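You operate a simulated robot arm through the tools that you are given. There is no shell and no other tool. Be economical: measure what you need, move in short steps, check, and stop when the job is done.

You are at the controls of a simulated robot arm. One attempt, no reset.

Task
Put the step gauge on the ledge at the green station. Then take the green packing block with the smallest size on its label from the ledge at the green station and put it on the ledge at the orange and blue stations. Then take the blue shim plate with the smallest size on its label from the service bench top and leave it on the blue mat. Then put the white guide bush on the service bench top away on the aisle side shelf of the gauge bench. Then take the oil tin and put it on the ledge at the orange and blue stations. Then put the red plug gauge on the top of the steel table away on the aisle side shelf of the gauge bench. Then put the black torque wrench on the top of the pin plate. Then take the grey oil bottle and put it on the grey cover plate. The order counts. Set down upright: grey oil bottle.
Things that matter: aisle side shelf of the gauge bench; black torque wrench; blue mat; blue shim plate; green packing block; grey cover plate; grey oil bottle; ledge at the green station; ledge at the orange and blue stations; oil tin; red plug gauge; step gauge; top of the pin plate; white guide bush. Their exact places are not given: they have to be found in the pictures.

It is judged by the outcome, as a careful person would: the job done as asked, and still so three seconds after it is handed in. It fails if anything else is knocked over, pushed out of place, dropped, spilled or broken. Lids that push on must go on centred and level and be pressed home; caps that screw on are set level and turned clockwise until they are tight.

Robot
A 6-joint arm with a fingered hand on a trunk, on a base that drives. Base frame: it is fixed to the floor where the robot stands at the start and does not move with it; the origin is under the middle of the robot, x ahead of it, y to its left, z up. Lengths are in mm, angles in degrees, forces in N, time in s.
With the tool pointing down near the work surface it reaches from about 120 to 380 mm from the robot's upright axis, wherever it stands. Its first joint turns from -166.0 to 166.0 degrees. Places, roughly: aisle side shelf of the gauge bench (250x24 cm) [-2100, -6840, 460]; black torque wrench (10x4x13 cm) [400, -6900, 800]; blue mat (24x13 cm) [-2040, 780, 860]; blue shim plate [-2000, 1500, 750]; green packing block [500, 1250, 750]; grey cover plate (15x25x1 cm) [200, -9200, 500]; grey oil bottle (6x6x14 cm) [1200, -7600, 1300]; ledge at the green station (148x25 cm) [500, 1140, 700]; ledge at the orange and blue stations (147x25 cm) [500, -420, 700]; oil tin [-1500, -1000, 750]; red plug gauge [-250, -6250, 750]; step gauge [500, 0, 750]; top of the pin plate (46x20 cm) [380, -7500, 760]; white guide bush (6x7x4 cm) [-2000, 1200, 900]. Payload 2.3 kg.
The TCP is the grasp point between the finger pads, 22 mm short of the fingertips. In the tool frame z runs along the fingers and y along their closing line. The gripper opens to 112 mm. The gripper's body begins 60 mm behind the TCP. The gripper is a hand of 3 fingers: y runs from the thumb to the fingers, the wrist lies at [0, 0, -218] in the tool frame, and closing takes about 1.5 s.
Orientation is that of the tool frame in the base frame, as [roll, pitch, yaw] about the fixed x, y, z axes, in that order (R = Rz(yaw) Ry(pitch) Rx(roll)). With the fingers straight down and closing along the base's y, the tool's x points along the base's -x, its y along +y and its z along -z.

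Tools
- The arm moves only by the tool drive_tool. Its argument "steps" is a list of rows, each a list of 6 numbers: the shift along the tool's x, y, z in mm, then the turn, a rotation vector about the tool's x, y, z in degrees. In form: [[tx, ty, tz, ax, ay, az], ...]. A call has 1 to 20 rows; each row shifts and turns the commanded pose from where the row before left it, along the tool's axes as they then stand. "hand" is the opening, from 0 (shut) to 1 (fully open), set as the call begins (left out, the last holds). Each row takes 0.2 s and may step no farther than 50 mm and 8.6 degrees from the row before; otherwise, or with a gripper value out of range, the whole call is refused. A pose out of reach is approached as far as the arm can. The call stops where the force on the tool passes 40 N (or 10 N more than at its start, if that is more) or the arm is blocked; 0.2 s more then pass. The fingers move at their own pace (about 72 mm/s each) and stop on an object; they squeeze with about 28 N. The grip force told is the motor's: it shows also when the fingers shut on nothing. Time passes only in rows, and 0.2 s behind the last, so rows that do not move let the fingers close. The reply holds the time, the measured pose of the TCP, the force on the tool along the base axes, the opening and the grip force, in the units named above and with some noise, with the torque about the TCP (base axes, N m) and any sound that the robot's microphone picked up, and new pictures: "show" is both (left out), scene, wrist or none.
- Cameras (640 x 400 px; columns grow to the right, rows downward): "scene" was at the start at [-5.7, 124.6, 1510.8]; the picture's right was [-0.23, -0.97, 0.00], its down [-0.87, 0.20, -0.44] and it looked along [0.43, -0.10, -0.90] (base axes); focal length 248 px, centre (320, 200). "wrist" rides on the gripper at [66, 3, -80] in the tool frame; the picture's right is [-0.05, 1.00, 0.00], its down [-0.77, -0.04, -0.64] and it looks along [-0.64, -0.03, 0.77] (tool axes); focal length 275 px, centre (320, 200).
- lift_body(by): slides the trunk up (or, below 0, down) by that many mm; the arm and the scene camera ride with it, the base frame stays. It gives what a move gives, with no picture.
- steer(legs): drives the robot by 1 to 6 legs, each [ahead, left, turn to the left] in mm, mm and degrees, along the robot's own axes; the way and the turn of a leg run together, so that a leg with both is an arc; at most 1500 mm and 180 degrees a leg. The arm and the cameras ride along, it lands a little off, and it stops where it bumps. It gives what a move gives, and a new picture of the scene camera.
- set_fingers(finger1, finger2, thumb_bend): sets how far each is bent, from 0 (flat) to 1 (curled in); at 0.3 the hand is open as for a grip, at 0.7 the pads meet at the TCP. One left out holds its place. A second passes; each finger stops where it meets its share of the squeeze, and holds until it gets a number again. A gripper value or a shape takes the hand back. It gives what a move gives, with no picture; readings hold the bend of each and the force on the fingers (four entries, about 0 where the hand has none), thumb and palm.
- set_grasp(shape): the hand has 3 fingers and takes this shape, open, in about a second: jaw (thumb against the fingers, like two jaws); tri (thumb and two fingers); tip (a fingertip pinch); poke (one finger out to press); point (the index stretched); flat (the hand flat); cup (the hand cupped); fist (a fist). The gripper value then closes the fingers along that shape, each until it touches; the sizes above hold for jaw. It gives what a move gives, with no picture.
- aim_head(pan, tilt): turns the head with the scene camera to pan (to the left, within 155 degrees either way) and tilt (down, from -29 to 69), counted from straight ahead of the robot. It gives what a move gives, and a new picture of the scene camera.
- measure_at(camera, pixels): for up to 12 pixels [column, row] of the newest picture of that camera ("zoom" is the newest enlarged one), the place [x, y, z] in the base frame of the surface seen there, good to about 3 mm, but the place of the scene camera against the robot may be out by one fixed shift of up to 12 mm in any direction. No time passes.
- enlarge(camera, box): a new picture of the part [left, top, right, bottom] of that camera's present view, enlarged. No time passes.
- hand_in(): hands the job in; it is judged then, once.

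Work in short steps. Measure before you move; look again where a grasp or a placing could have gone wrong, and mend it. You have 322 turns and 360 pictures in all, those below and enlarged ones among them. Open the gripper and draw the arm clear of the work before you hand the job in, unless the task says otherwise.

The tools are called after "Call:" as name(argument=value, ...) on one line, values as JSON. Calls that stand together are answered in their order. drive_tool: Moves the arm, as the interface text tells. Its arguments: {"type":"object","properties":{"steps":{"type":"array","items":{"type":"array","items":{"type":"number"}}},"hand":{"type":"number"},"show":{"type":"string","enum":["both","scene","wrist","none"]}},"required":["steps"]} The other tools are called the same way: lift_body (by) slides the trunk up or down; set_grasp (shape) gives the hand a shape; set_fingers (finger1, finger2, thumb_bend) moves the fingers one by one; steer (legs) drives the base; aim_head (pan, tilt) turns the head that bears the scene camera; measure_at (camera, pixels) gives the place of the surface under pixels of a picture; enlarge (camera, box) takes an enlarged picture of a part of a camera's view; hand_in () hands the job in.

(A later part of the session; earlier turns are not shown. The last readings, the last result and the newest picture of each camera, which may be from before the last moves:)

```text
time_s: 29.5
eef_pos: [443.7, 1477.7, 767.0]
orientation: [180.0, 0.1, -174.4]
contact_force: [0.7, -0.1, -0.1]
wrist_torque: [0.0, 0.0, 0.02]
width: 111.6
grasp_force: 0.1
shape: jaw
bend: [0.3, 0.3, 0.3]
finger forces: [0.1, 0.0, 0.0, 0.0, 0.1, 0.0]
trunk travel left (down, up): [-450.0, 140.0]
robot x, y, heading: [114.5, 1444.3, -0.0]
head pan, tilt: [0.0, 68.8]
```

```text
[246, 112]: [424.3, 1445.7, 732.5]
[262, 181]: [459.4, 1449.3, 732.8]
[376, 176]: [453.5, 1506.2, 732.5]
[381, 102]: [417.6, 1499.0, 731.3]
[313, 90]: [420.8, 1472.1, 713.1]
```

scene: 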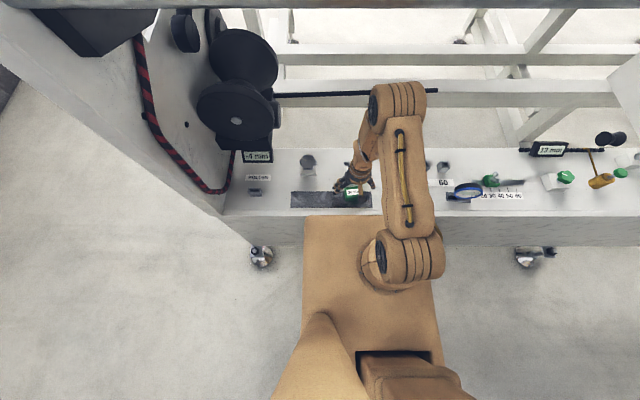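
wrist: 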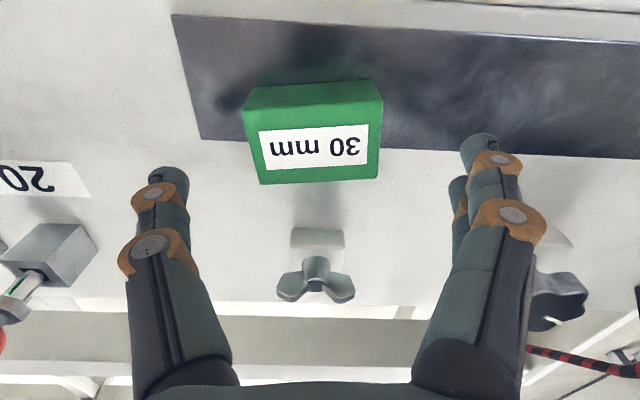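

Adjust to [439,1475] and lower to z≈732, then close.

Call:
drive_tool(steps=[[5, -1.5, 15, 0, 0, 0], [0, 0, 18, 0, 0, 0]], show="none")

Call:
drive_tool(steps=[[0, 0, 0, 0, 0, 0], [0, 0, 0, 0, 0, 0], [0, 0, 0, 0, 0, 0], [0, 0, 0, 0, 0, 0], [0, 0, 0, 0, 0, 0], [0, 0, 0, 0, 0, 0], [0, 0, 0, 0, 0, 0]], hand=0, show="wrist")

```text
time_s: 30.1
eef_pos: [437.7, 1475.2, 732.8]
orientation: [-179.9, 0.0, -174.5]
contact_force: [-0.1, 0.7, -0.5]
wrist_torque: [0.0, -0.01, 0.05]
width: 111.8
grasp_force: 0.1
shape: jaw
bend: [0.3, 0.3, 0.3]
finger forces: [0.0, 0.0, 0.0, 0.0, 0.1, 0.0]
trunk travel left (down, up): [-450.0, 140.0]
robot x, y, heading: [117.2, 1447.2, -0.0]
head pan, tilt: [0.0, 68.8]
```

```text
time_s: 31.7
eef_pos: [437.9, 1473.4, 734.0]
orientation: [179.9, 0.1, -174.5]
contact_force: [-0.7, 0.3, -0.2]
wrist_torque: [0.04, 0.0, 0.04]
width: 53.3
grasp_force: 28.2
shape: jaw
bend: [0.73, 0.73, 0.7]
finger forces: [12.8, 12.7, 0.0, 0.1, 25.3, 0.0]
trunk travel left (down, up): [-450.0, 140.0]
robot x, y, heading: [115.0, 1445.0, 0.4]
head pan, tilt: [0.0, 68.8]
```

wrist: 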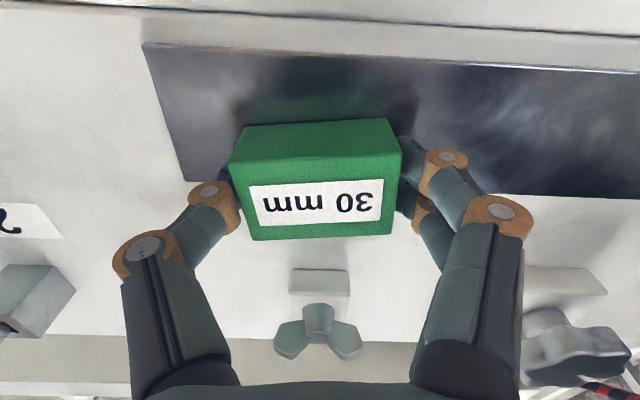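

Gripped. Lift to z≈900.

Call:
drive_tool(steps=[[0, 0, -20, 0, 0, 0], [0, 0, -40, 0, 0, 0], [0, 0, -40, 0, 0, 0], [0, 0, -40, 0, 0, 0], [25, 0, -30, 0, 0, 0], [40, 0, 0, 0, 0, 0], [40, 0, 0, 0, 0, 0]])

```text
time_s: 33.3
eef_pos: [356.5, 1466.7, 908.4]
orientation: [-179.9, -0.1, -174.4]
contact_force: [0.4, -0.9, -5.2]
wrist_torque: [0.0, 0.01, 0.02]
width: 53.7
grasp_force: 28.5
shape: jaw
bend: [0.73, 0.73, 0.7]
finger forces: [12.8, 12.8, 0.1, 0.0, 25.6, 0.1]
out of reach, approached as far as the arm can: row 7
trunk travel left (down, up): [-450.0, 140.0]
robot x, y, heading: [114.4, 1445.0, 0.3]
head pan, tilt: [0.0, 68.8]
```

scene: 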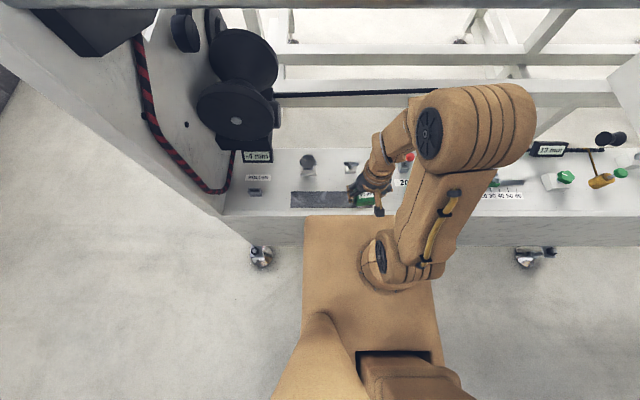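
wrist: 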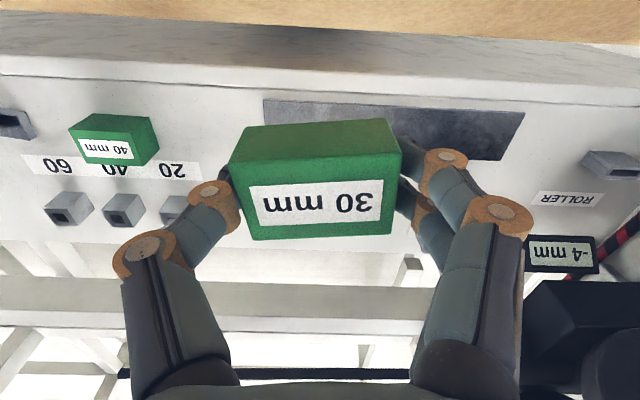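

Holding the block. Back off, drive right to the orange station.

Call:
steer(legs=[[-140, 0, 0], [0, -1470, 0]])

```text
time_s: 41.4
eef_pos: [198.0, 23.9, 907.9]
orientation: [179.9, -0.1, -176.1]
contact_force: [0.4, -0.3, -5.3]
wrist_torque: [0.0, 0.02, 0.0]
width: 53.7
grasp_force: 27.9
shape: jaw
bend: [0.73, 0.73, 0.7]
finger forces: [12.8, 12.8, 0.0, 0.0, 25.6, 0.0]
trunk travel left (down, up): [-450.0, 140.0]
robot x, y, heading: [-40.9, 6.7, -1.6]
head pan, tilt: [0.0, 68.8]
```

scene: 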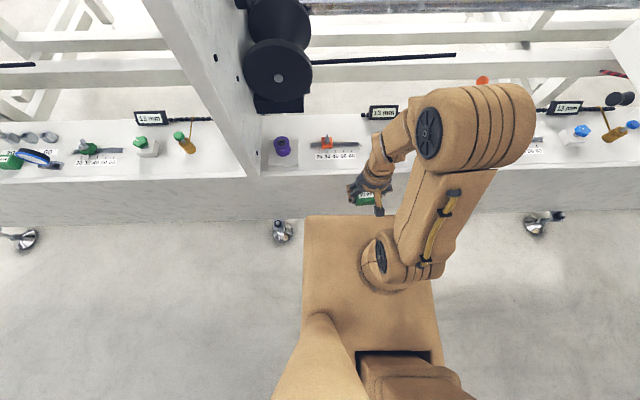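

Drive ahead 165 with small correction.

Call:
steer(legs=[[162, -26, 1.6]])

Call:
drive_tool(steps=[[-35, 0, 30, 0, 0, 0], [-35, 0, 30, 0, 0, 0]])

```text
time_s: 42.8
eef_pos: [362.3, 2.4, 908.8]
orientation: [-180.0, -0.2, -174.4]
contact_force: [0.5, -0.5, -5.8]
wrist_torque: [-0.03, 0.03, -0.02]
width: 53.5
grasp_force: 28.6
shape: jaw
bend: [0.73, 0.73, 0.7]
finger forces: [12.8, 12.7, 0.1, 0.0, 25.7, 0.1]
trunk travel left (down, up): [-450.0, 140.0]
robot x, y, heading: [122.8, -18.9, 0.0]
head pan, tilt: [0.0, 68.8]
```

scene: 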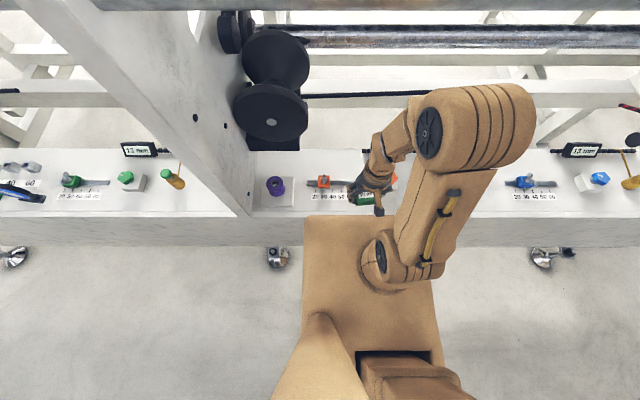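

```text
time_s: 43.4
eef_pos: [431.1, 9.1, 847.6]
orientation: [180.0, -0.1, -174.4]
contact_force: [1.0, 0.7, -4.5]
wrist_torque: [0.01, 0.03, 0.01]
width: 53.4
grasp_force: 27.8
shape: jaw
bend: [0.73, 0.73, 0.7]
finger forces: [12.8, 12.6, 0.0, 0.1, 25.6, 0.1]
trunk travel left (down, up): [-450.0, 140.0]
robot x, y, heading: [121.2, -20.5, 0.1]
head pan, tilt: [0.0, 68.8]
```

scene: 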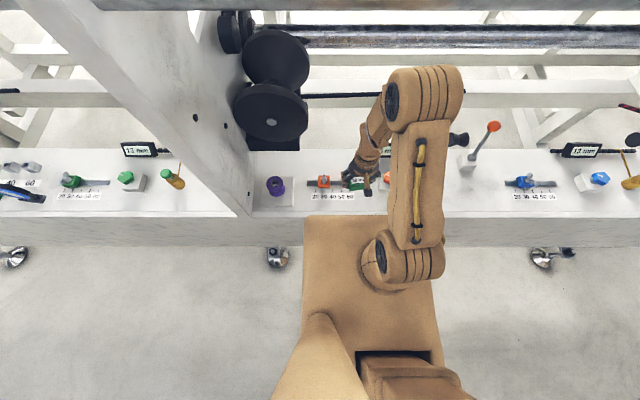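
wrist: 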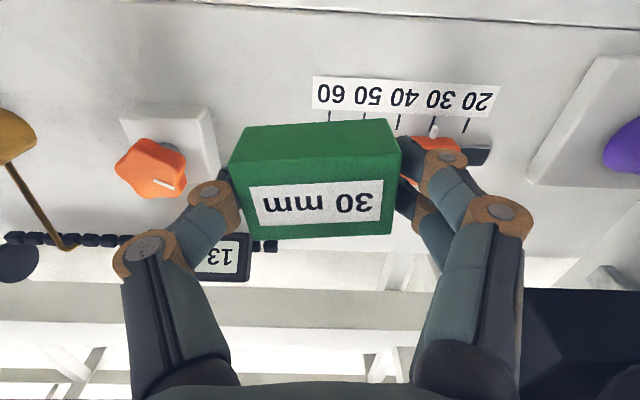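

Zoom to check the step gauge still stands, and shift the block to a clear spot ~[418,-25].

Call:
enlarge(camera="scene", box=[0, 140, 120, 215])

Call:
drive_tool(steps=[[16, -33, 30, 0, 0, 0], [0, 0, 40, 0, 0, 0], [0, 0, 30, 0, 0, 0]], show="wrist")

```text
5.33 times, centred on (60, 178) of scene
```

zoom: 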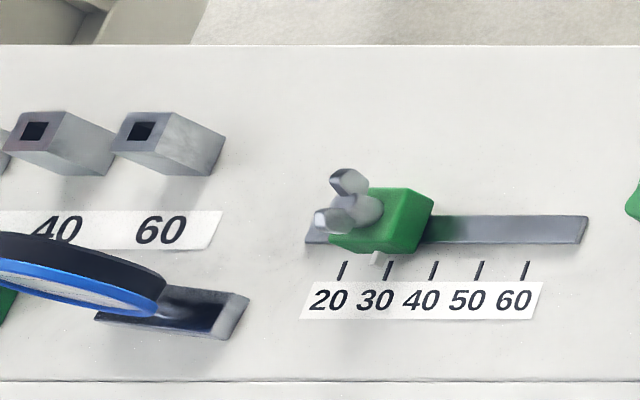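

```text
time_s: 44.2
eef_pos: [419.8, -26.8, 746.0]
orientation: [179.9, 0.0, -174.4]
contact_force: [0.1, 0.0, -5.5]
wrist_torque: [0.03, -0.01, -0.03]
width: 53.4
grasp_force: 28.2
shape: jaw
bend: [0.73, 0.73, 0.7]
finger forces: [13.2, 13.1, 0.0, 0.0, 26.3, 0.0]
trunk travel left (down, up): [-450.0, 140.0]
robot x, y, heading: [123.2, -22.6, 0.3]
head pan, tilt: [0.0, 68.8]
```

wrist: 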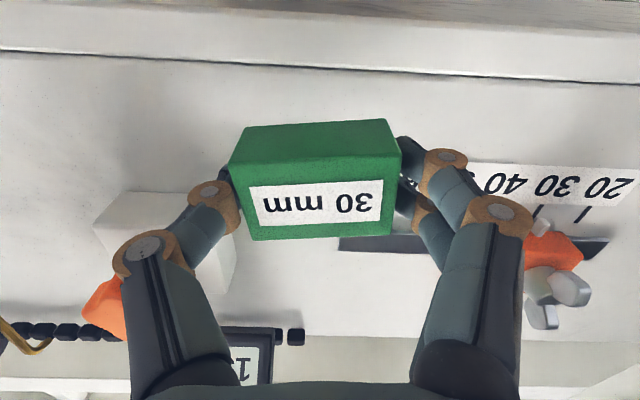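

Check the knob box and track clearance relative to the block/thumb.

Call:
measure_at(camera="wrist", pixels=[[150, 195], [120, 192], [120, 225], [200, 215], [345, 243], [255, 125], [270, 55]])

```text
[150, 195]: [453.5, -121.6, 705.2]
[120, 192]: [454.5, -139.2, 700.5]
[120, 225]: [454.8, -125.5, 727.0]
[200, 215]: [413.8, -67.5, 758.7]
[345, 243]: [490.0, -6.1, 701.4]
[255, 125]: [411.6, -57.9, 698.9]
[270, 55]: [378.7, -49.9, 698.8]
```

Clearances fine. Lower until contact.

Call:
drive_tool(steps=[[0, 0, 8, 0, 0, 0], [0, 0, 3, 0, 0, 0], [0, 0, 2, 0, 0, 0]], show="none")

```text
time_s: 45.0
eef_pos: [419.2, -24.9, 735.1]
orientation: [-180.0, -0.1, -174.4]
contact_force: [-0.2, 0.1, -5.4]
wrist_torque: [0.01, 0.0, 0.0]
width: 53.5
grasp_force: 28.5
shape: jaw
bend: [0.73, 0.73, 0.7]
finger forces: [13.2, 13.1, 0.0, 0.0, 26.3, 0.0]
trunk travel left (down, up): [-450.0, 140.0]
robot x, y, heading: [117.6, -19.7, -0.0]
head pan, tilt: [0.0, 68.8]
```

Not yet in contact (still −5.4 N, its weight). Continue in small steps.

Call:
drive_tool(steps=[[0, 0, 2, 0, 0, 0], [0, 0, 2, 0, 0, 0], [0, 0, 1.5, 0, 0, 0]], show="none")

```text
time_s: 45.8
eef_pos: [417.5, -26.9, 730.6]
orientation: [180.0, -0.1, -174.4]
contact_force: [-0.7, 0.1, -4.6]
wrist_torque: [-0.01, 0.0, -0.01]
width: 53.2
grasp_force: 28.3
shape: jaw
bend: [0.73, 0.73, 0.7]
finger forces: [13.2, 13.0, 0.1, 0.0, 26.3, 0.0]
trunk travel left (down, up): [-450.0, 140.0]
robot x, y, heading: [123.1, -17.9, -0.0]
head pan, tilt: [0.0, 68.8]
```

Call:
drive_tool(steps=[[0, 0, 1.5, 0, 0, 0], [0, 0, 1.5, 0, 0, 0], [0, 0, 0, 0, 0, 0]], show="wrist")

```text
time_s: 46.6
eef_pos: [417.1, -25.9, 727.0]
orientation: [-180.0, 0.0, -174.4]
contact_force: [4.1, -0.9, 17.1]
wrist_torque: [-0.1, -0.02, -0.05]
width: 53.3
grasp_force: 27.6
shape: jaw
bend: [0.73, 0.73, 0.7]
finger forces: [14.0, 13.9, 0.1, 0.0, 29.7, 0.0]
trunk travel left (down, up): [-450.0, 140.0]
robot x, y, heading: [115.8, -17.3, 0.0]
head pan, tilt: [0.0, 68.8]
```

wrist: 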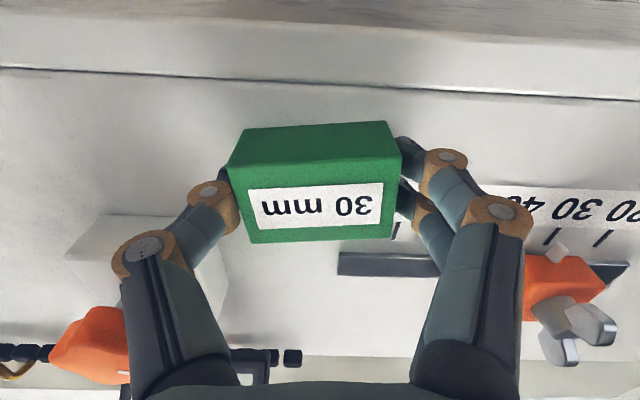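

Contact (17 N). Release and lift.

Call:
drive_tool(steps=[[0, 0, -1, 0, 0, 0], [0, 0, 0, 0, 0, 0], [0, 0, 0, 0, 0, 0], [0, 0, -10, 0, 0, 0], [0, 0, -40, 0, 0, 0], [0, 0, -40, 0, 0, 0], [0, 0, -45, 0, 0, 0], [40, 0, -30, 0, 0, 0]], hand=0.9, show="both")

```text
time_s: 48.4
eef_pos: [376.8, -30.2, 894.5]
orientation: [-180.0, -0.2, -174.4]
contact_force: [0.3, 0.2, 0.1]
wrist_torque: [0.0, -0.03, 0.01]
width: 100.8
grasp_force: 0.1
shape: jaw
bend: [0.48, 0.48, 0.44]
finger forces: [0.0, 0.0, 0.1, 0.1, 0.0, 0.0]
trunk travel left (down, up): [-450.0, 140.0]
robot x, y, heading: [116.6, -20.8, 0.2]
head pan, tilt: [0.0, 68.8]
```

scene: 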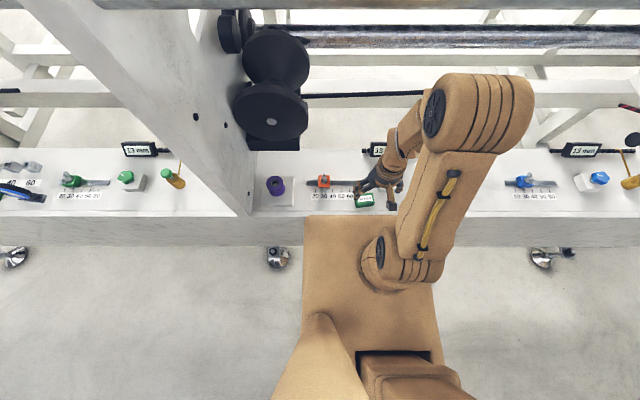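
wrist: 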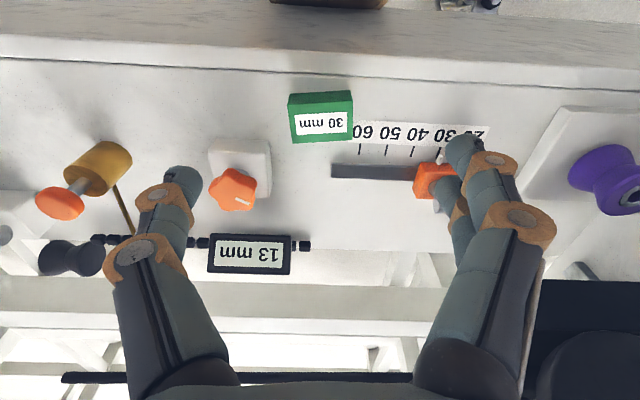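

Block placed. Now back off and look towards the service bench (behind left, [-2000,1500]).

Call:
steer(legs=[[-350, 0, 0], [0, 0, 160]])

Call:
aim_head(pan=0, tilt=25)

```text
time_s: 57.4
eef_pos: [-479.0, 64.1, 895.0]
orientation: [-179.9, -0.1, -10.7]
contact_force: [0.1, 0.1, -0.5]
wrist_torque: [0.0, -0.01, 0.04]
width: 100.8
grasp_force: 0.0
shape: jaw
bend: [0.48, 0.48, 0.44]
finger forces: [0.0, 0.1, 0.0, 0.1, 0.0, 0.0]
trunk travel left (down, up): [-450.0, 140.0]
robot x, y, heading: [-234.0, -19.2, 163.9]
head pan, tilt: [0.0, 68.8]
```

scene: 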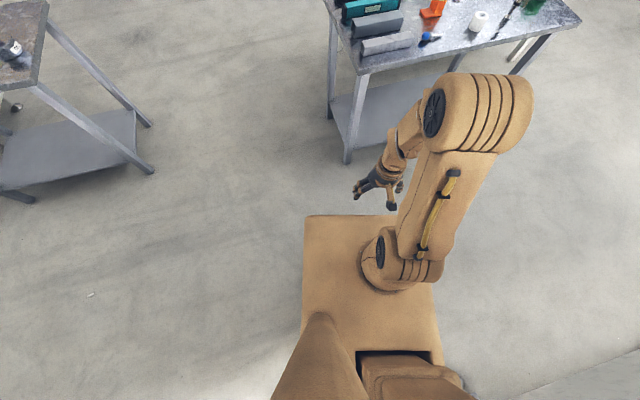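

```text
time_s: 58.5
eef_pos: [-477.6, 64.5, 894.5]
orientation: [-180.0, -0.1, -10.7]
contact_force: [0.1, -0.7, 0.2]
wrist_torque: [0.03, -0.03, 0.0]
width: 100.9
grasp_force: 0.1
shape: jaw
bend: [0.48, 0.48, 0.44]
finger forces: [0.0, 0.0, 0.1, 0.0, 0.0, 0.1]
trunk travel left (down, up): [-450.0, 140.0]
robot x, y, heading: [-235.1, -17.8, 163.9]
head pan, tilt: [0.0, 25.0]
```

scene: 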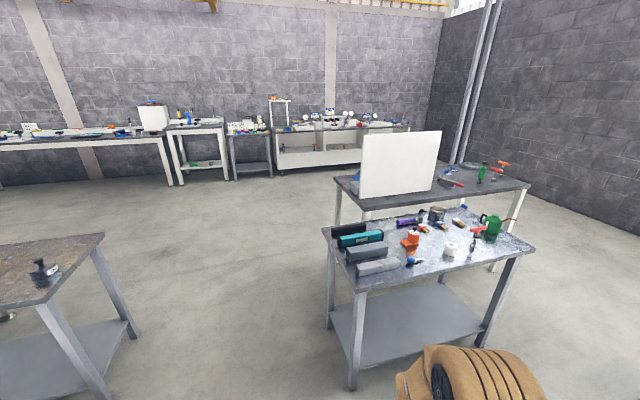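

Two benches: the nearer one ahead (430,250) and a left one (45,265) probably with the oil tin. Measure and zoom.

Call:
measure_at(camera="scene", pixels=[[358, 295], [520, 247], [325, 235], [45, 270], [40, 300], [400, 160], [450, 248], [412, 260], [100, 237]])

Call:
enlarge(camera="scene", box=[310, 170, 550, 320])

Call:
enlarge(camera="scene", box=[0, 220, 120, 320])

```text
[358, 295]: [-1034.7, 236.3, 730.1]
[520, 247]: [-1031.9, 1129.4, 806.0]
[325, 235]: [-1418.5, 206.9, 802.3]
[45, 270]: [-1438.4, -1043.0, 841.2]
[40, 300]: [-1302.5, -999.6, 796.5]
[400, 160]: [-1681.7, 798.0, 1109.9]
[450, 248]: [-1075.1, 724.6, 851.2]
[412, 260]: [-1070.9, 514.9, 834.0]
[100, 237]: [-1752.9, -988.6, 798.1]
```

```text
2.67 times, centred on (430, 245) of scene
```

zoom: 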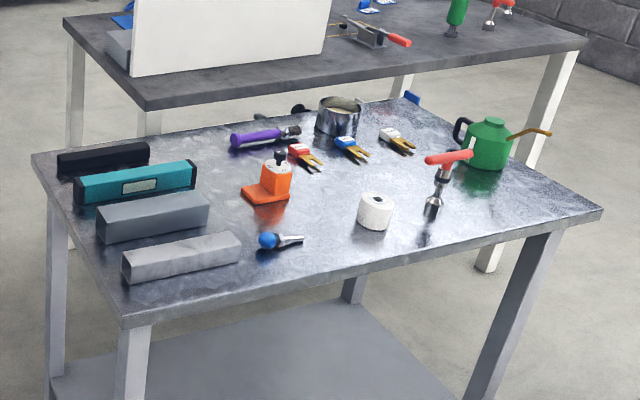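

```text
4.00 times, centred on (60, 270) of scene
```

zoom: 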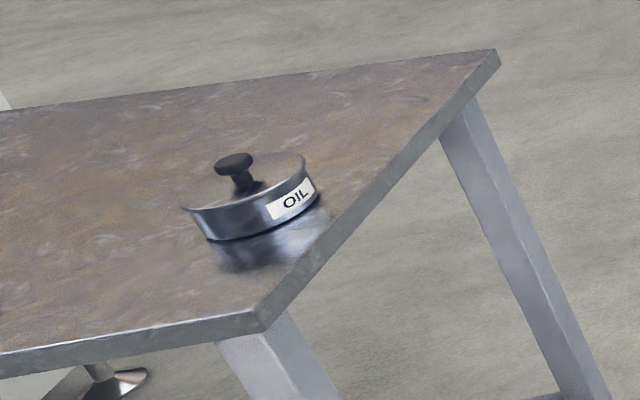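

Zoom the second table behind.

Call:
enlarge(camera="scene", box=[320, 130, 550, 230])

Call:
measure_at(camera="scene", pixels=[[452, 173], [448, 182], [495, 178], [483, 172], [355, 176], [520, 185], [340, 182], [420, 200]])

```text
2.78 times, centred on (435, 180) of scene
```

zoom: 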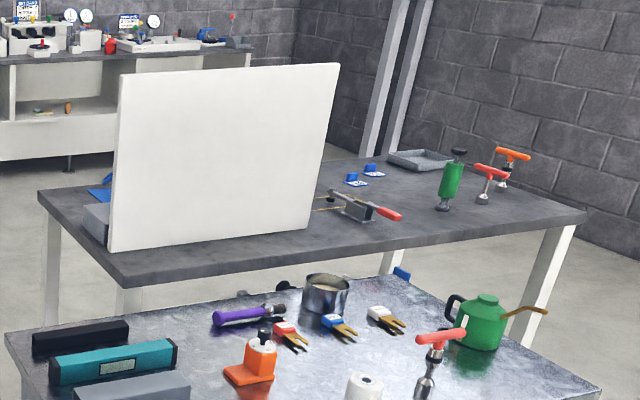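

```text
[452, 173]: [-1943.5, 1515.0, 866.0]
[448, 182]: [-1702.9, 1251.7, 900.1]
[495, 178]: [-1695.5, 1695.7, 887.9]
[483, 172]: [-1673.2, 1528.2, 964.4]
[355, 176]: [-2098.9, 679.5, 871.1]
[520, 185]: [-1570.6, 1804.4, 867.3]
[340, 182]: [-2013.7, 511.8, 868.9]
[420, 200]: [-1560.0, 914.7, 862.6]
```

The service bench (z≈868) has the shims at ~[-1943,1515] and the mat behind the white board at [-2040,780]. I'll go round to its far side through the corridor y≈-400.

Call:
steer(legs=[[0, 0, 16], [0, 370, 0], [1200, 0, 0], [1250, 0, 0]])

```text
time_s: 73.6
eef_pos: [-2995.8, -376.3, 895.4]
orientation: [180.0, -0.1, 5.7]
contact_force: [0.7, -0.4, 0.5]
wrist_torque: [-0.03, 0.0, 0.01]
width: 100.7
grasp_force: 0.0
shape: jaw
bend: [0.48, 0.48, 0.44]
finger forces: [0.0, 0.0, 0.1, 0.0, 0.0, 0.0]
trunk travel left (down, up): [-450.0, 140.0]
robot x, y, heading: [-2738.1, -390.1, -180.0]
head pan, tilt: [0.0, 25.0]
```

scene: 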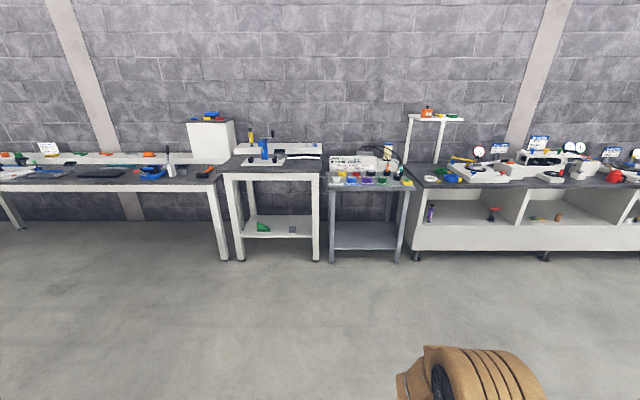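

Clear. Turn to face +x (bench) and look.

Call:
steer(legs=[[0, -1200, 0], [0, 0, 180]])

Call:
enlarge(camera="scene", box=[0, 150, 320, 350])

Call:
enlarge(camera="scene", box=[300, 150, 620, 350])

```text
time_s: 87.2
eef_pos: [-2486.0, 828.3, 894.6]
orientation: [180.0, -0.2, -174.4]
contact_force: [-0.1, 0.5, 0.5]
wrist_torque: [-0.02, 0.02, 0.03]
width: 100.8
grasp_force: 0.1
shape: jaw
bend: [0.48, 0.48, 0.44]
finger forces: [0.0, 0.1, 0.0, 0.1, 0.0, 0.0]
trunk travel left (down, up): [-450.0, 140.0]
robot x, y, heading: [-2744.9, 841.2, 0.2]
head pan, tilt: [0.0, 25.0]
```

scene: 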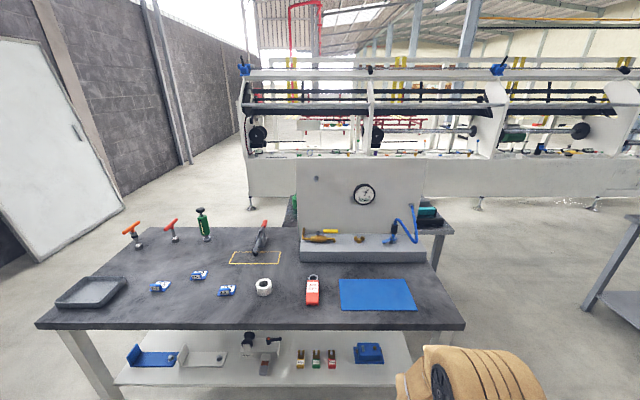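

```text
2.00 times, centred on (160, 250) of scene
```

zoom: 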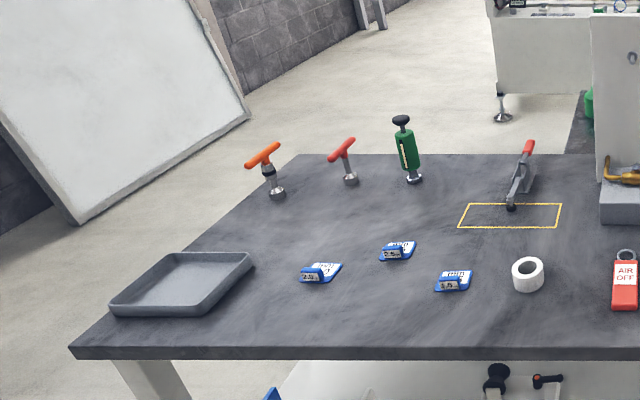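

```text
2.00 times, centred on (460, 250) of scene
```

zoom: 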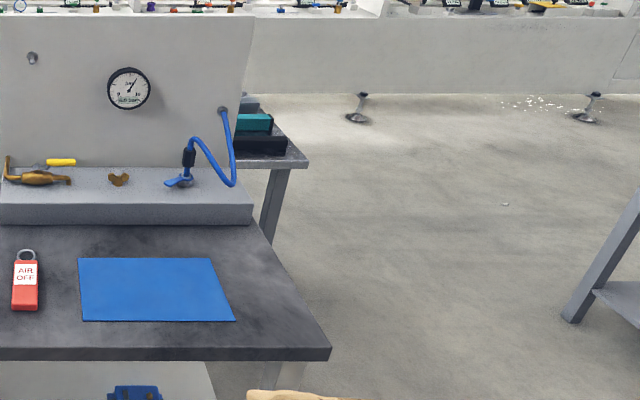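

The three blue shim plates, the white bush (264,287) and mat (375,294) are visible. Zoom labels and measure.

Call:
enlarge(camera="scene", box=[144, 262, 240, 302])

Call:
measure_at(camera="scene", pixels=[[160, 287], [199, 276], [227, 291], [263, 280], [346, 309], [415, 309], [408, 280], [340, 280], [455, 322], [50, 322], [312, 290]])

```text
6.67 times, centred on (192, 282) of scene
```

zoom: 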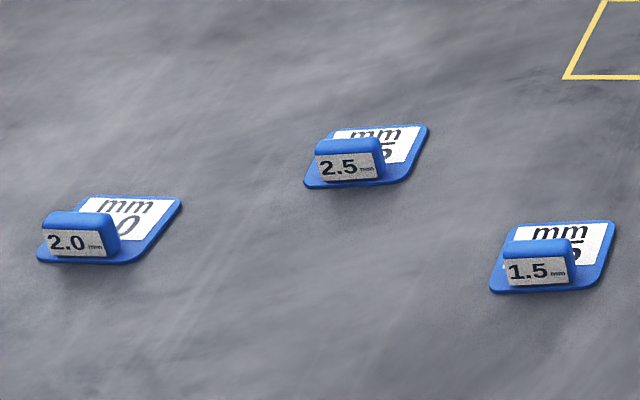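

```text
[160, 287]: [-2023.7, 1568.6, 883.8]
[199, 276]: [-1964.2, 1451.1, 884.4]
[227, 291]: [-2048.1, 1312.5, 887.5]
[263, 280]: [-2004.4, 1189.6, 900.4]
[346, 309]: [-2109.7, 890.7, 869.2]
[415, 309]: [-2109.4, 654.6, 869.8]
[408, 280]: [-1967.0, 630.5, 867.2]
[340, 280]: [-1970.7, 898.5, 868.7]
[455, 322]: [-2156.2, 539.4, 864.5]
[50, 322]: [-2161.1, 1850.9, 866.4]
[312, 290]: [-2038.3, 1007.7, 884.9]
```

1.5 mm is the smallest, at ~[-2048,1312]. Raise the hand, then drive left and ahead.

Call:
drive_tool(steps=[[0, 0, -45, 0, 0, -5.6], [0, 0, -45, 0, 0, 0]], hand=1, show="none")

Call:
steer(legs=[[0, 480, 0], [340, 0, 0]])

Call:
aim_head(pan=0, tilt=60)

```text
time_s: 87.8
eef_pos: [-2484.4, 827.8, 985.8]
orientation: [180.0, -0.1, -168.6]
contact_force: [0.7, -0.7, 0.0]
wrist_torque: [0.01, 0.03, 0.02]
width: 111.8
grasp_force: 0.0
shape: jaw
bend: [0.3, 0.3, 0.3]
finger forces: [0.0, 0.0, 0.0, 0.0, 0.0, 0.1]
trunk travel left (down, up): [-450.0, 140.0]
robot x, y, heading: [-2740.5, 841.1, 0.2]
head pan, tilt: [0.0, 25.0]
```

```text
time_s: 92.4
eef_pos: [-2152.9, 1317.0, 984.1]
orientation: [179.9, -0.2, -168.5]
contact_force: [-0.3, 0.5, 0.3]
wrist_torque: [0.02, 0.0, -0.02]
width: 111.9
grasp_force: 0.1
shape: jaw
bend: [0.3, 0.3, 0.3]
finger forces: [0.1, 0.0, 0.0, 0.1, 0.0, 0.0]
trunk travel left (down, up): [-450.0, 140.0]
robot x, y, heading: [-2413.0, 1326.1, 0.5]
head pan, tilt: [0.0, 25.0]
```

scene: 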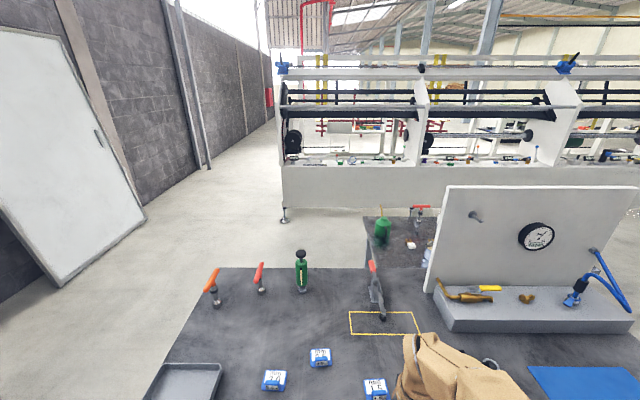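

```text
time_s: 93.4
eef_pos: [-2153.2, 1315.7, 983.8]
orientation: [-180.0, 0.0, -168.4]
contact_force: [-0.4, -0.3, -0.4]
wrist_torque: [0.0, 0.0, 0.03]
width: 111.6
grasp_force: 0.1
shape: jaw
bend: [0.3, 0.3, 0.3]
finger forces: [0.0, 0.1, 0.0, 0.1, 0.0, 0.0]
trunk travel left (down, up): [-450.0, 140.0]
robot x, y, heading: [-2415.6, 1324.8, 0.4]
head pan, tilt: [0.0, 60.0]
```

scene: 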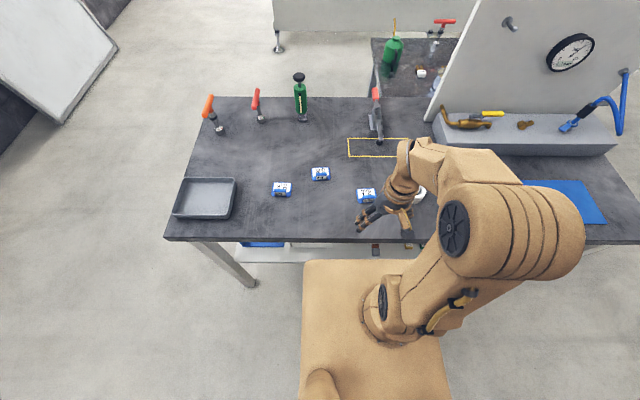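

Straighten the tool yaw and move forward for a wrist look at the 1.5 mm shim.

Call:
drive_tool(steps=[[0, 0, 0, 0, 0, 6], [-40, 0, 20, 0, 0, 5.5]], show="wrist")

Call:
enlarge(camera="wrist", box=[220, 60, 420, 210])

```text
time_s: 94.0
eef_pos: [-2113.1, 1319.4, 963.2]
orientation: [180.0, -0.2, 180.0]
contact_force: [-0.7, 0.7, -0.1]
wrist_torque: [-0.01, 0.05, 0.02]
width: 111.7
grasp_force: 0.0
shape: jaw
bend: [0.3, 0.3, 0.3]
finger forces: [0.0, 0.1, 0.1, 0.0, 0.0, 0.1]
trunk travel left (down, up): [-450.0, 140.0]
robot x, y, heading: [-2415.5, 1328.0, 0.6]
head pan, tilt: [0.0, 60.0]
```

wrist: 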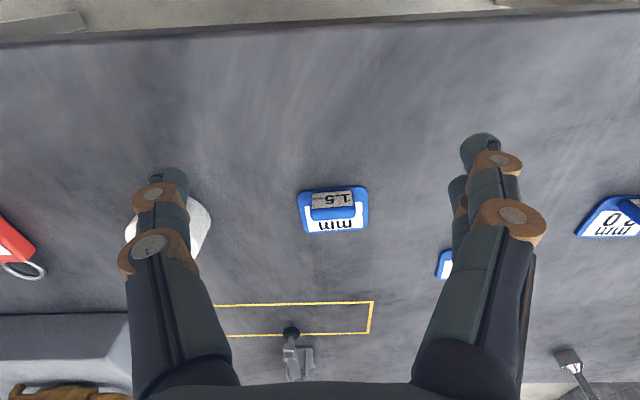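

```text
2.67 times, centred on (320, 135) of wrist
```

zoom: 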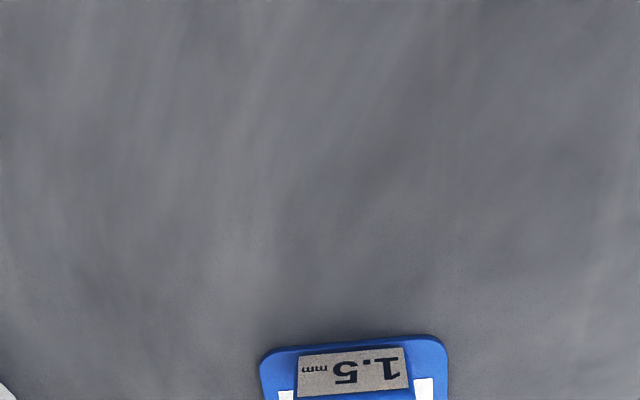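

Measure the handle.

Call:
measure_at(camera="wrist", pixels=[[313, 214], [353, 211], [333, 213], [333, 218], [333, 194], [300, 196], [367, 190], [333, 230], [205, 225]])

```text
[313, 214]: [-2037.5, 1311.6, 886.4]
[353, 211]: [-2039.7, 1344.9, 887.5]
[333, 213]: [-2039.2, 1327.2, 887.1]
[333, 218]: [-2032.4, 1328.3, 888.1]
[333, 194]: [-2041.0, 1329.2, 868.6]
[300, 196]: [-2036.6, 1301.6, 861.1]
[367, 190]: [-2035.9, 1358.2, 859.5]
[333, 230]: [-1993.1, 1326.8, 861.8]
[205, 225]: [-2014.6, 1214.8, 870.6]
```

Handle centre ≈[-2034,1328.5], top z 887. Move above and descend to z≈894.

Call:
drive_tool(steps=[[-40, 9, 0, 0, 0, -3.7], [-39, 0, 0, 0, 0, 0], [0, 0, 40, 0, 0, 0]], show="wrist")

Call:
measure_at(camera="wrist", pixels=[[320, 200], [330, 180], [310, 180], [330, 220]])

```text
time_s: 94.8
eef_pos: [-2034.3, 1331.7, 922.3]
orientation: [-180.0, -0.1, -176.2]
contact_force: [0.0, -0.4, -0.6]
wrist_torque: [0.0, -0.01, -0.01]
width: 112.3
grasp_force: 0.2
shape: jaw
bend: [0.3, 0.3, 0.3]
finger forces: [0.0, 0.1, 0.0, 0.0, 0.0, 0.0]
trunk travel left (down, up): [-450.0, 140.0]
robot x, y, heading: [-2410.8, 1328.4, 0.5]
head pan, tilt: [0.0, 60.0]
```

wrist: 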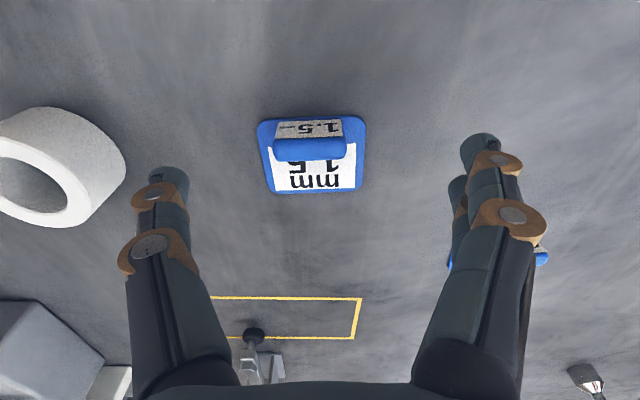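

```text
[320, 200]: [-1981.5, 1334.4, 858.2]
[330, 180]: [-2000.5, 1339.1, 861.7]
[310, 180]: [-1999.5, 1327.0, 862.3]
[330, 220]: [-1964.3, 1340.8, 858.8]
```

Call:
measure_at(camera="wrist", pixels=[[276, 148], [345, 148], [310, 143], [310, 155], [310, 188], [265, 140], [362, 140], [230, 150], [310, 127]])

```text
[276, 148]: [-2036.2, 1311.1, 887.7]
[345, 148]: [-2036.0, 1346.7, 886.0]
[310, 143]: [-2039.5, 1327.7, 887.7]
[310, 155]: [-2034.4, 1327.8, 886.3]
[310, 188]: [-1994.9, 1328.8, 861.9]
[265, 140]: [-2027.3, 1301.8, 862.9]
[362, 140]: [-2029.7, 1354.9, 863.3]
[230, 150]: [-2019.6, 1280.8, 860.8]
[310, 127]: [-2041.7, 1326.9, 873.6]
```

Handle 24 mm tall; lower to TCP z≈888 and close.

Call:
drive_tool(steps=[[3, -2.5, 20, 0, 0, 0], [0, 0, 13, 0, 0, 0]], show="none")

Call:
drive_tool(steps=[[0, 0, 0, 0, 0, 0], [0, 0, 0, 0, 0, 0], [0, 0, 0, 0, 0, 0], [0, 0, 0, 0, 0, 0], [0, 0, 0, 0, 0, 0], [0, 0, 0, 0, 0, 0], [0, 0, 0, 0, 0, 0], [0, 0, 0, 0, 0, 0]], hand=0, show="wrist")

```text
time_s: 95.4
eef_pos: [-2037.4, 1330.5, 888.6]
orientation: [180.0, -0.1, -176.1]
contact_force: [0.6, -0.1, 0.2]
wrist_torque: [-0.03, -0.03, 0.01]
width: 111.9
grasp_force: 0.1
shape: jaw
bend: [0.3, 0.3, 0.3]
finger forces: [0.0, 0.0, 0.0, 0.0, 0.0, 0.0]
trunk travel left (down, up): [-450.0, 140.0]
robot x, y, heading: [-2416.0, 1325.4, 0.5]
head pan, tilt: [0.0, 60.0]
```

```text
time_s: 97.2
eef_pos: [-2038.5, 1330.3, 889.6]
orientation: [-179.9, -0.1, -176.1]
contact_force: [0.5, -0.4, 1.2]
wrist_torque: [0.03, -0.03, 0.02]
width: 16.9
grasp_force: 28.1
shape: jaw
bend: [0.66, 0.73, 0.71]
finger forces: [0.0, 18.2, 0.0, 0.0, 22.9, 0.1]
trunk travel left (down, up): [-450.0, 140.0]
robot x, y, heading: [-2413.5, 1326.7, 0.4]
head pan, tilt: [0.0, 60.0]
```

wrist: 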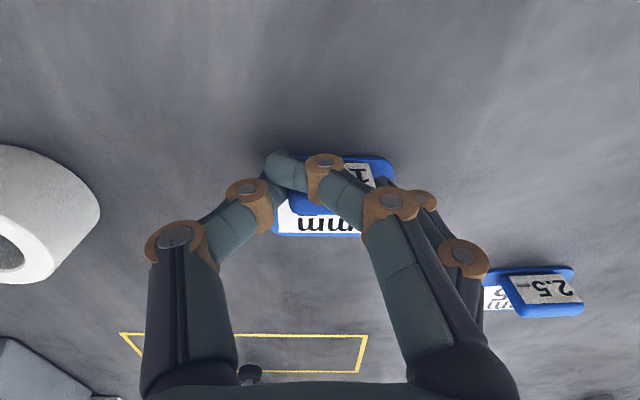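

The two fingers straddled the thin handle. Open, lift, and re-grip across the thin direction with the hand turned 90°.

Call:
drive_tool(steps=[[0, 0, 0, 0, 0, 0], [0, 0, 0, 0, 0, 0], [0, 0, 0, 0, 0, 0], [0, 0, 0, 0, 0, 0], [0, 0, -30, 0, 0, 0], [0, 0, -30, 0, 0, 0]], hand=1, show="wrist")

```text
time_s: 98.6
eef_pos: [-2039.1, 1329.9, 949.2]
orientation: [-179.9, 0.0, -176.3]
contact_force: [0.6, -0.5, 0.5]
wrist_torque: [0.04, 0.0, -0.04]
width: 112.1
grasp_force: 0.0
shape: jaw
bend: [0.3, 0.3, 0.3]
finger forces: [0.0, 0.0, 0.1, 0.0, 0.0, 0.0]
trunk travel left (down, up): [-450.0, 140.0]
robot x, y, heading: [-2411.4, 1326.1, 0.4]
head pan, tilt: [0.0, 60.0]
```

wrist: 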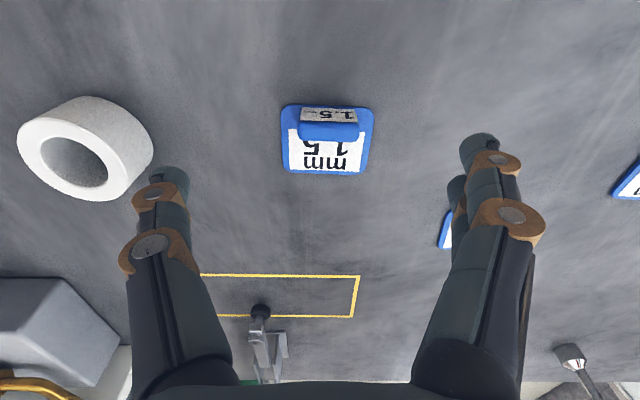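

Handle undisturbed mostly. Measure then rotate the hand 90°.

Call:
measure_at(camera="wrist", pixels=[[300, 130], [357, 132], [329, 125], [329, 135], [329, 168], [284, 172], [364, 174], [374, 112]])

Call:
drive_tool(steps=[[0, 0, 0, 0, 0, 8], [0, 0, 0, 0, 0, 8], [0, 0, 0, 0, 0, 8], [0, 0, 0, 0, 0, 8], [0, 0, 0, 0, 0, 8], [0, 0, 0, 0, 0, 8], [0, 0, 0, 0, 0, 8], [0, 0, 0, 0, 0, 8], [0, 0, 0, 0, 0, 8], [0, 0, 0, 0, 0, 8], [0, 0, 0, 0, 0, 8]], show="wrist")

```text
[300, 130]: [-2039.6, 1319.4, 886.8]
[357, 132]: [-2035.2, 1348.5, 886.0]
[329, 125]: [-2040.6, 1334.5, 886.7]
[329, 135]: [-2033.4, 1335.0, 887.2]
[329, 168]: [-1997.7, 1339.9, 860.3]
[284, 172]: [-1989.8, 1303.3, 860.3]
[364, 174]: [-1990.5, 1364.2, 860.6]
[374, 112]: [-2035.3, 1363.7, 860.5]
```

```text
time_s: 101.0
eef_pos: [-2037.6, 1328.4, 950.9]
orientation: [-179.9, 0.0, 95.7]
contact_force: [0.2, -0.2, -0.1]
wrist_torque: [-0.02, 0.04, 0.04]
width: 112.4
grasp_force: 0.1
shape: jaw
bend: [0.3, 0.3, 0.3]
finger forces: [0.0, 0.0, 0.0, 0.0, 0.0, 0.0]
trunk travel left (down, up): [-450.0, 140.0]
robot x, y, heading: [-2409.7, 1325.3, 0.3]
head pan, tilt: [0.0, 60.0]
```

wrist: 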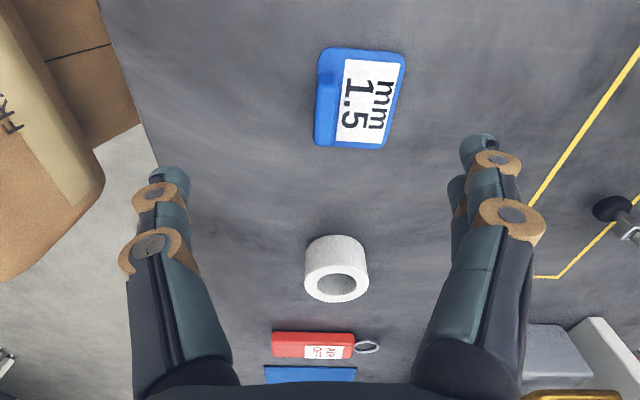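

Measure plate corners and handle in this view.

Call:
measure_at(camera="wrist", pixels=[[323, 55], [316, 140], [404, 58], [384, 145], [332, 65], [325, 130], [320, 100], [338, 100]])

Call:
enlarge(camera="wrist", box=[290, 30, 434, 160])

```text
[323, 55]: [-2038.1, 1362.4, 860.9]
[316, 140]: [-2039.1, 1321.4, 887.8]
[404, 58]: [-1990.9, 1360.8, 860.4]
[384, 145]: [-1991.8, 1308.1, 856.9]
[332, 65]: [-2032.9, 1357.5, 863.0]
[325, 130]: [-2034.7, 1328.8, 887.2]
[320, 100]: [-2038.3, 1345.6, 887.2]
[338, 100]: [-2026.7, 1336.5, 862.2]
```

```text
3.08 times, centred on (362, 95) of wrist
```

zoom: 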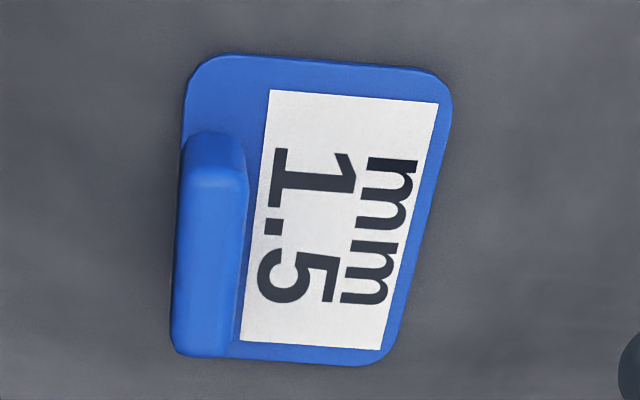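

Align: yaw to 90°, shift to [-2036,1334], descend to z≈888.

Call:
drive_tool(steps=[[0, 0, 0, 0, 0, 5.7], [5.6, 1.6, 30, 0, 0, 0], [0, 0, 31, 0, 0, 0]], show="wrist")

```text
time_s: 101.8
eef_pos: [-2036.8, 1336.5, 890.1]
orientation: [-179.9, 0.0, 90.0]
contact_force: [-0.1, -0.7, -0.5]
wrist_torque: [-0.01, -0.03, -0.01]
width: 112.1
grasp_force: 0.0
shape: jaw
bend: [0.3, 0.3, 0.3]
finger forces: [0.0, 0.0, 0.0, 0.1, 0.1, 0.1]
trunk travel left (down, up): [-450.0, 140.0]
robot x, y, heading: [-2414.9, 1326.5, 0.5]
head pan, tilt: [0.0, 60.0]
```

wrist: 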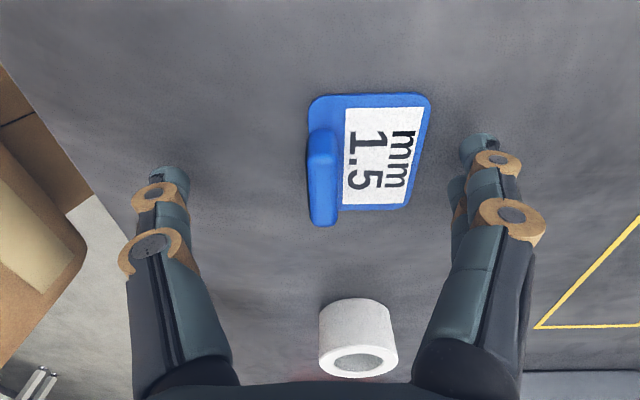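

Looks centred. Close.

Call:
drive_tool(steps=[[0, 0, 0, 0, 0, 0], [0, 0, 0, 0, 0, 0], [0, 0, 0, 0, 0, 0], [0, 0, 0, 0, 0, 0], [0, 0, 0, 0, 0, 0], [0, 0, 0, 0, 0, 0], [0, 0, 0, 0, 0, 0], [0, 0, 0, 0, 0, 0], [0, 0, 0, 0, 0, 0]], hand=0, show="wrist")

```text
time_s: 103.8
eef_pos: [-2037.9, 1335.4, 892.0]
orientation: [-179.9, 0.0, 90.1]
contact_force: [-0.7, 0.0, 0.4]
wrist_torque: [0.0, 0.01, 0.01]
width: 6.7
grasp_force: 27.8
shape: jaw
bend: [0.71, 0.71, 0.7]
finger forces: [12.6, 12.6, 0.0, 0.0, 25.0, 0.0]
trunk travel left (down, up): [-450.0, 140.0]
robot x, y, heading: [-2411.6, 1326.8, 0.7]
head pan, tilt: [0.0, 60.0]
```

wrist: 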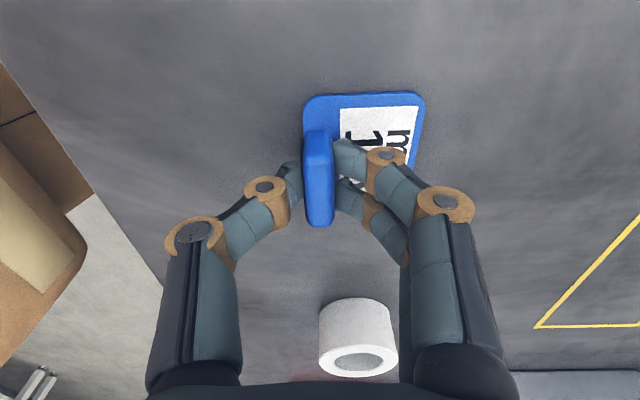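

Good grip. Lift.

Call:
drive_tool(steps=[[0, 0, -20, 0, 0, 0], [0, 0, -40, 0, 0, 0], [0, 0, -40, 0, 0, 0]], show="wrist")

```text
time_s: 104.6
eef_pos: [-2035.6, 1336.9, 990.5]
orientation: [-179.9, 0.1, 90.1]
contact_force: [-0.2, 0.2, -0.3]
wrist_torque: [0.02, -0.05, -0.01]
width: 6.7
grasp_force: 28.0
shape: jaw
bend: [0.71, 0.71, 0.7]
finger forces: [12.7, 12.7, 0.0, 0.0, 25.2, 0.0]
trunk travel left (down, up): [-450.0, 140.0]
robot x, y, heading: [-2413.8, 1325.3, 0.4]
head pan, tilt: [0.0, 60.0]
```

wrist: 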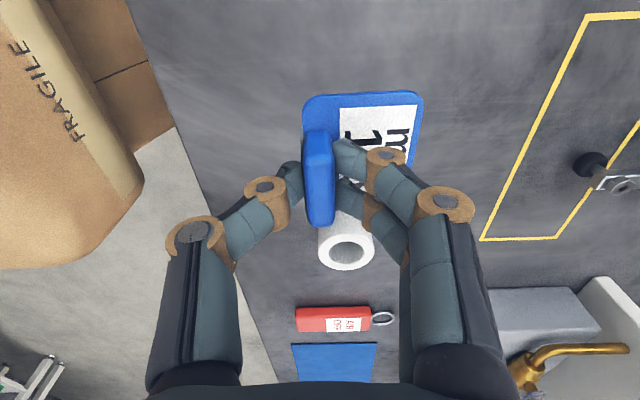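

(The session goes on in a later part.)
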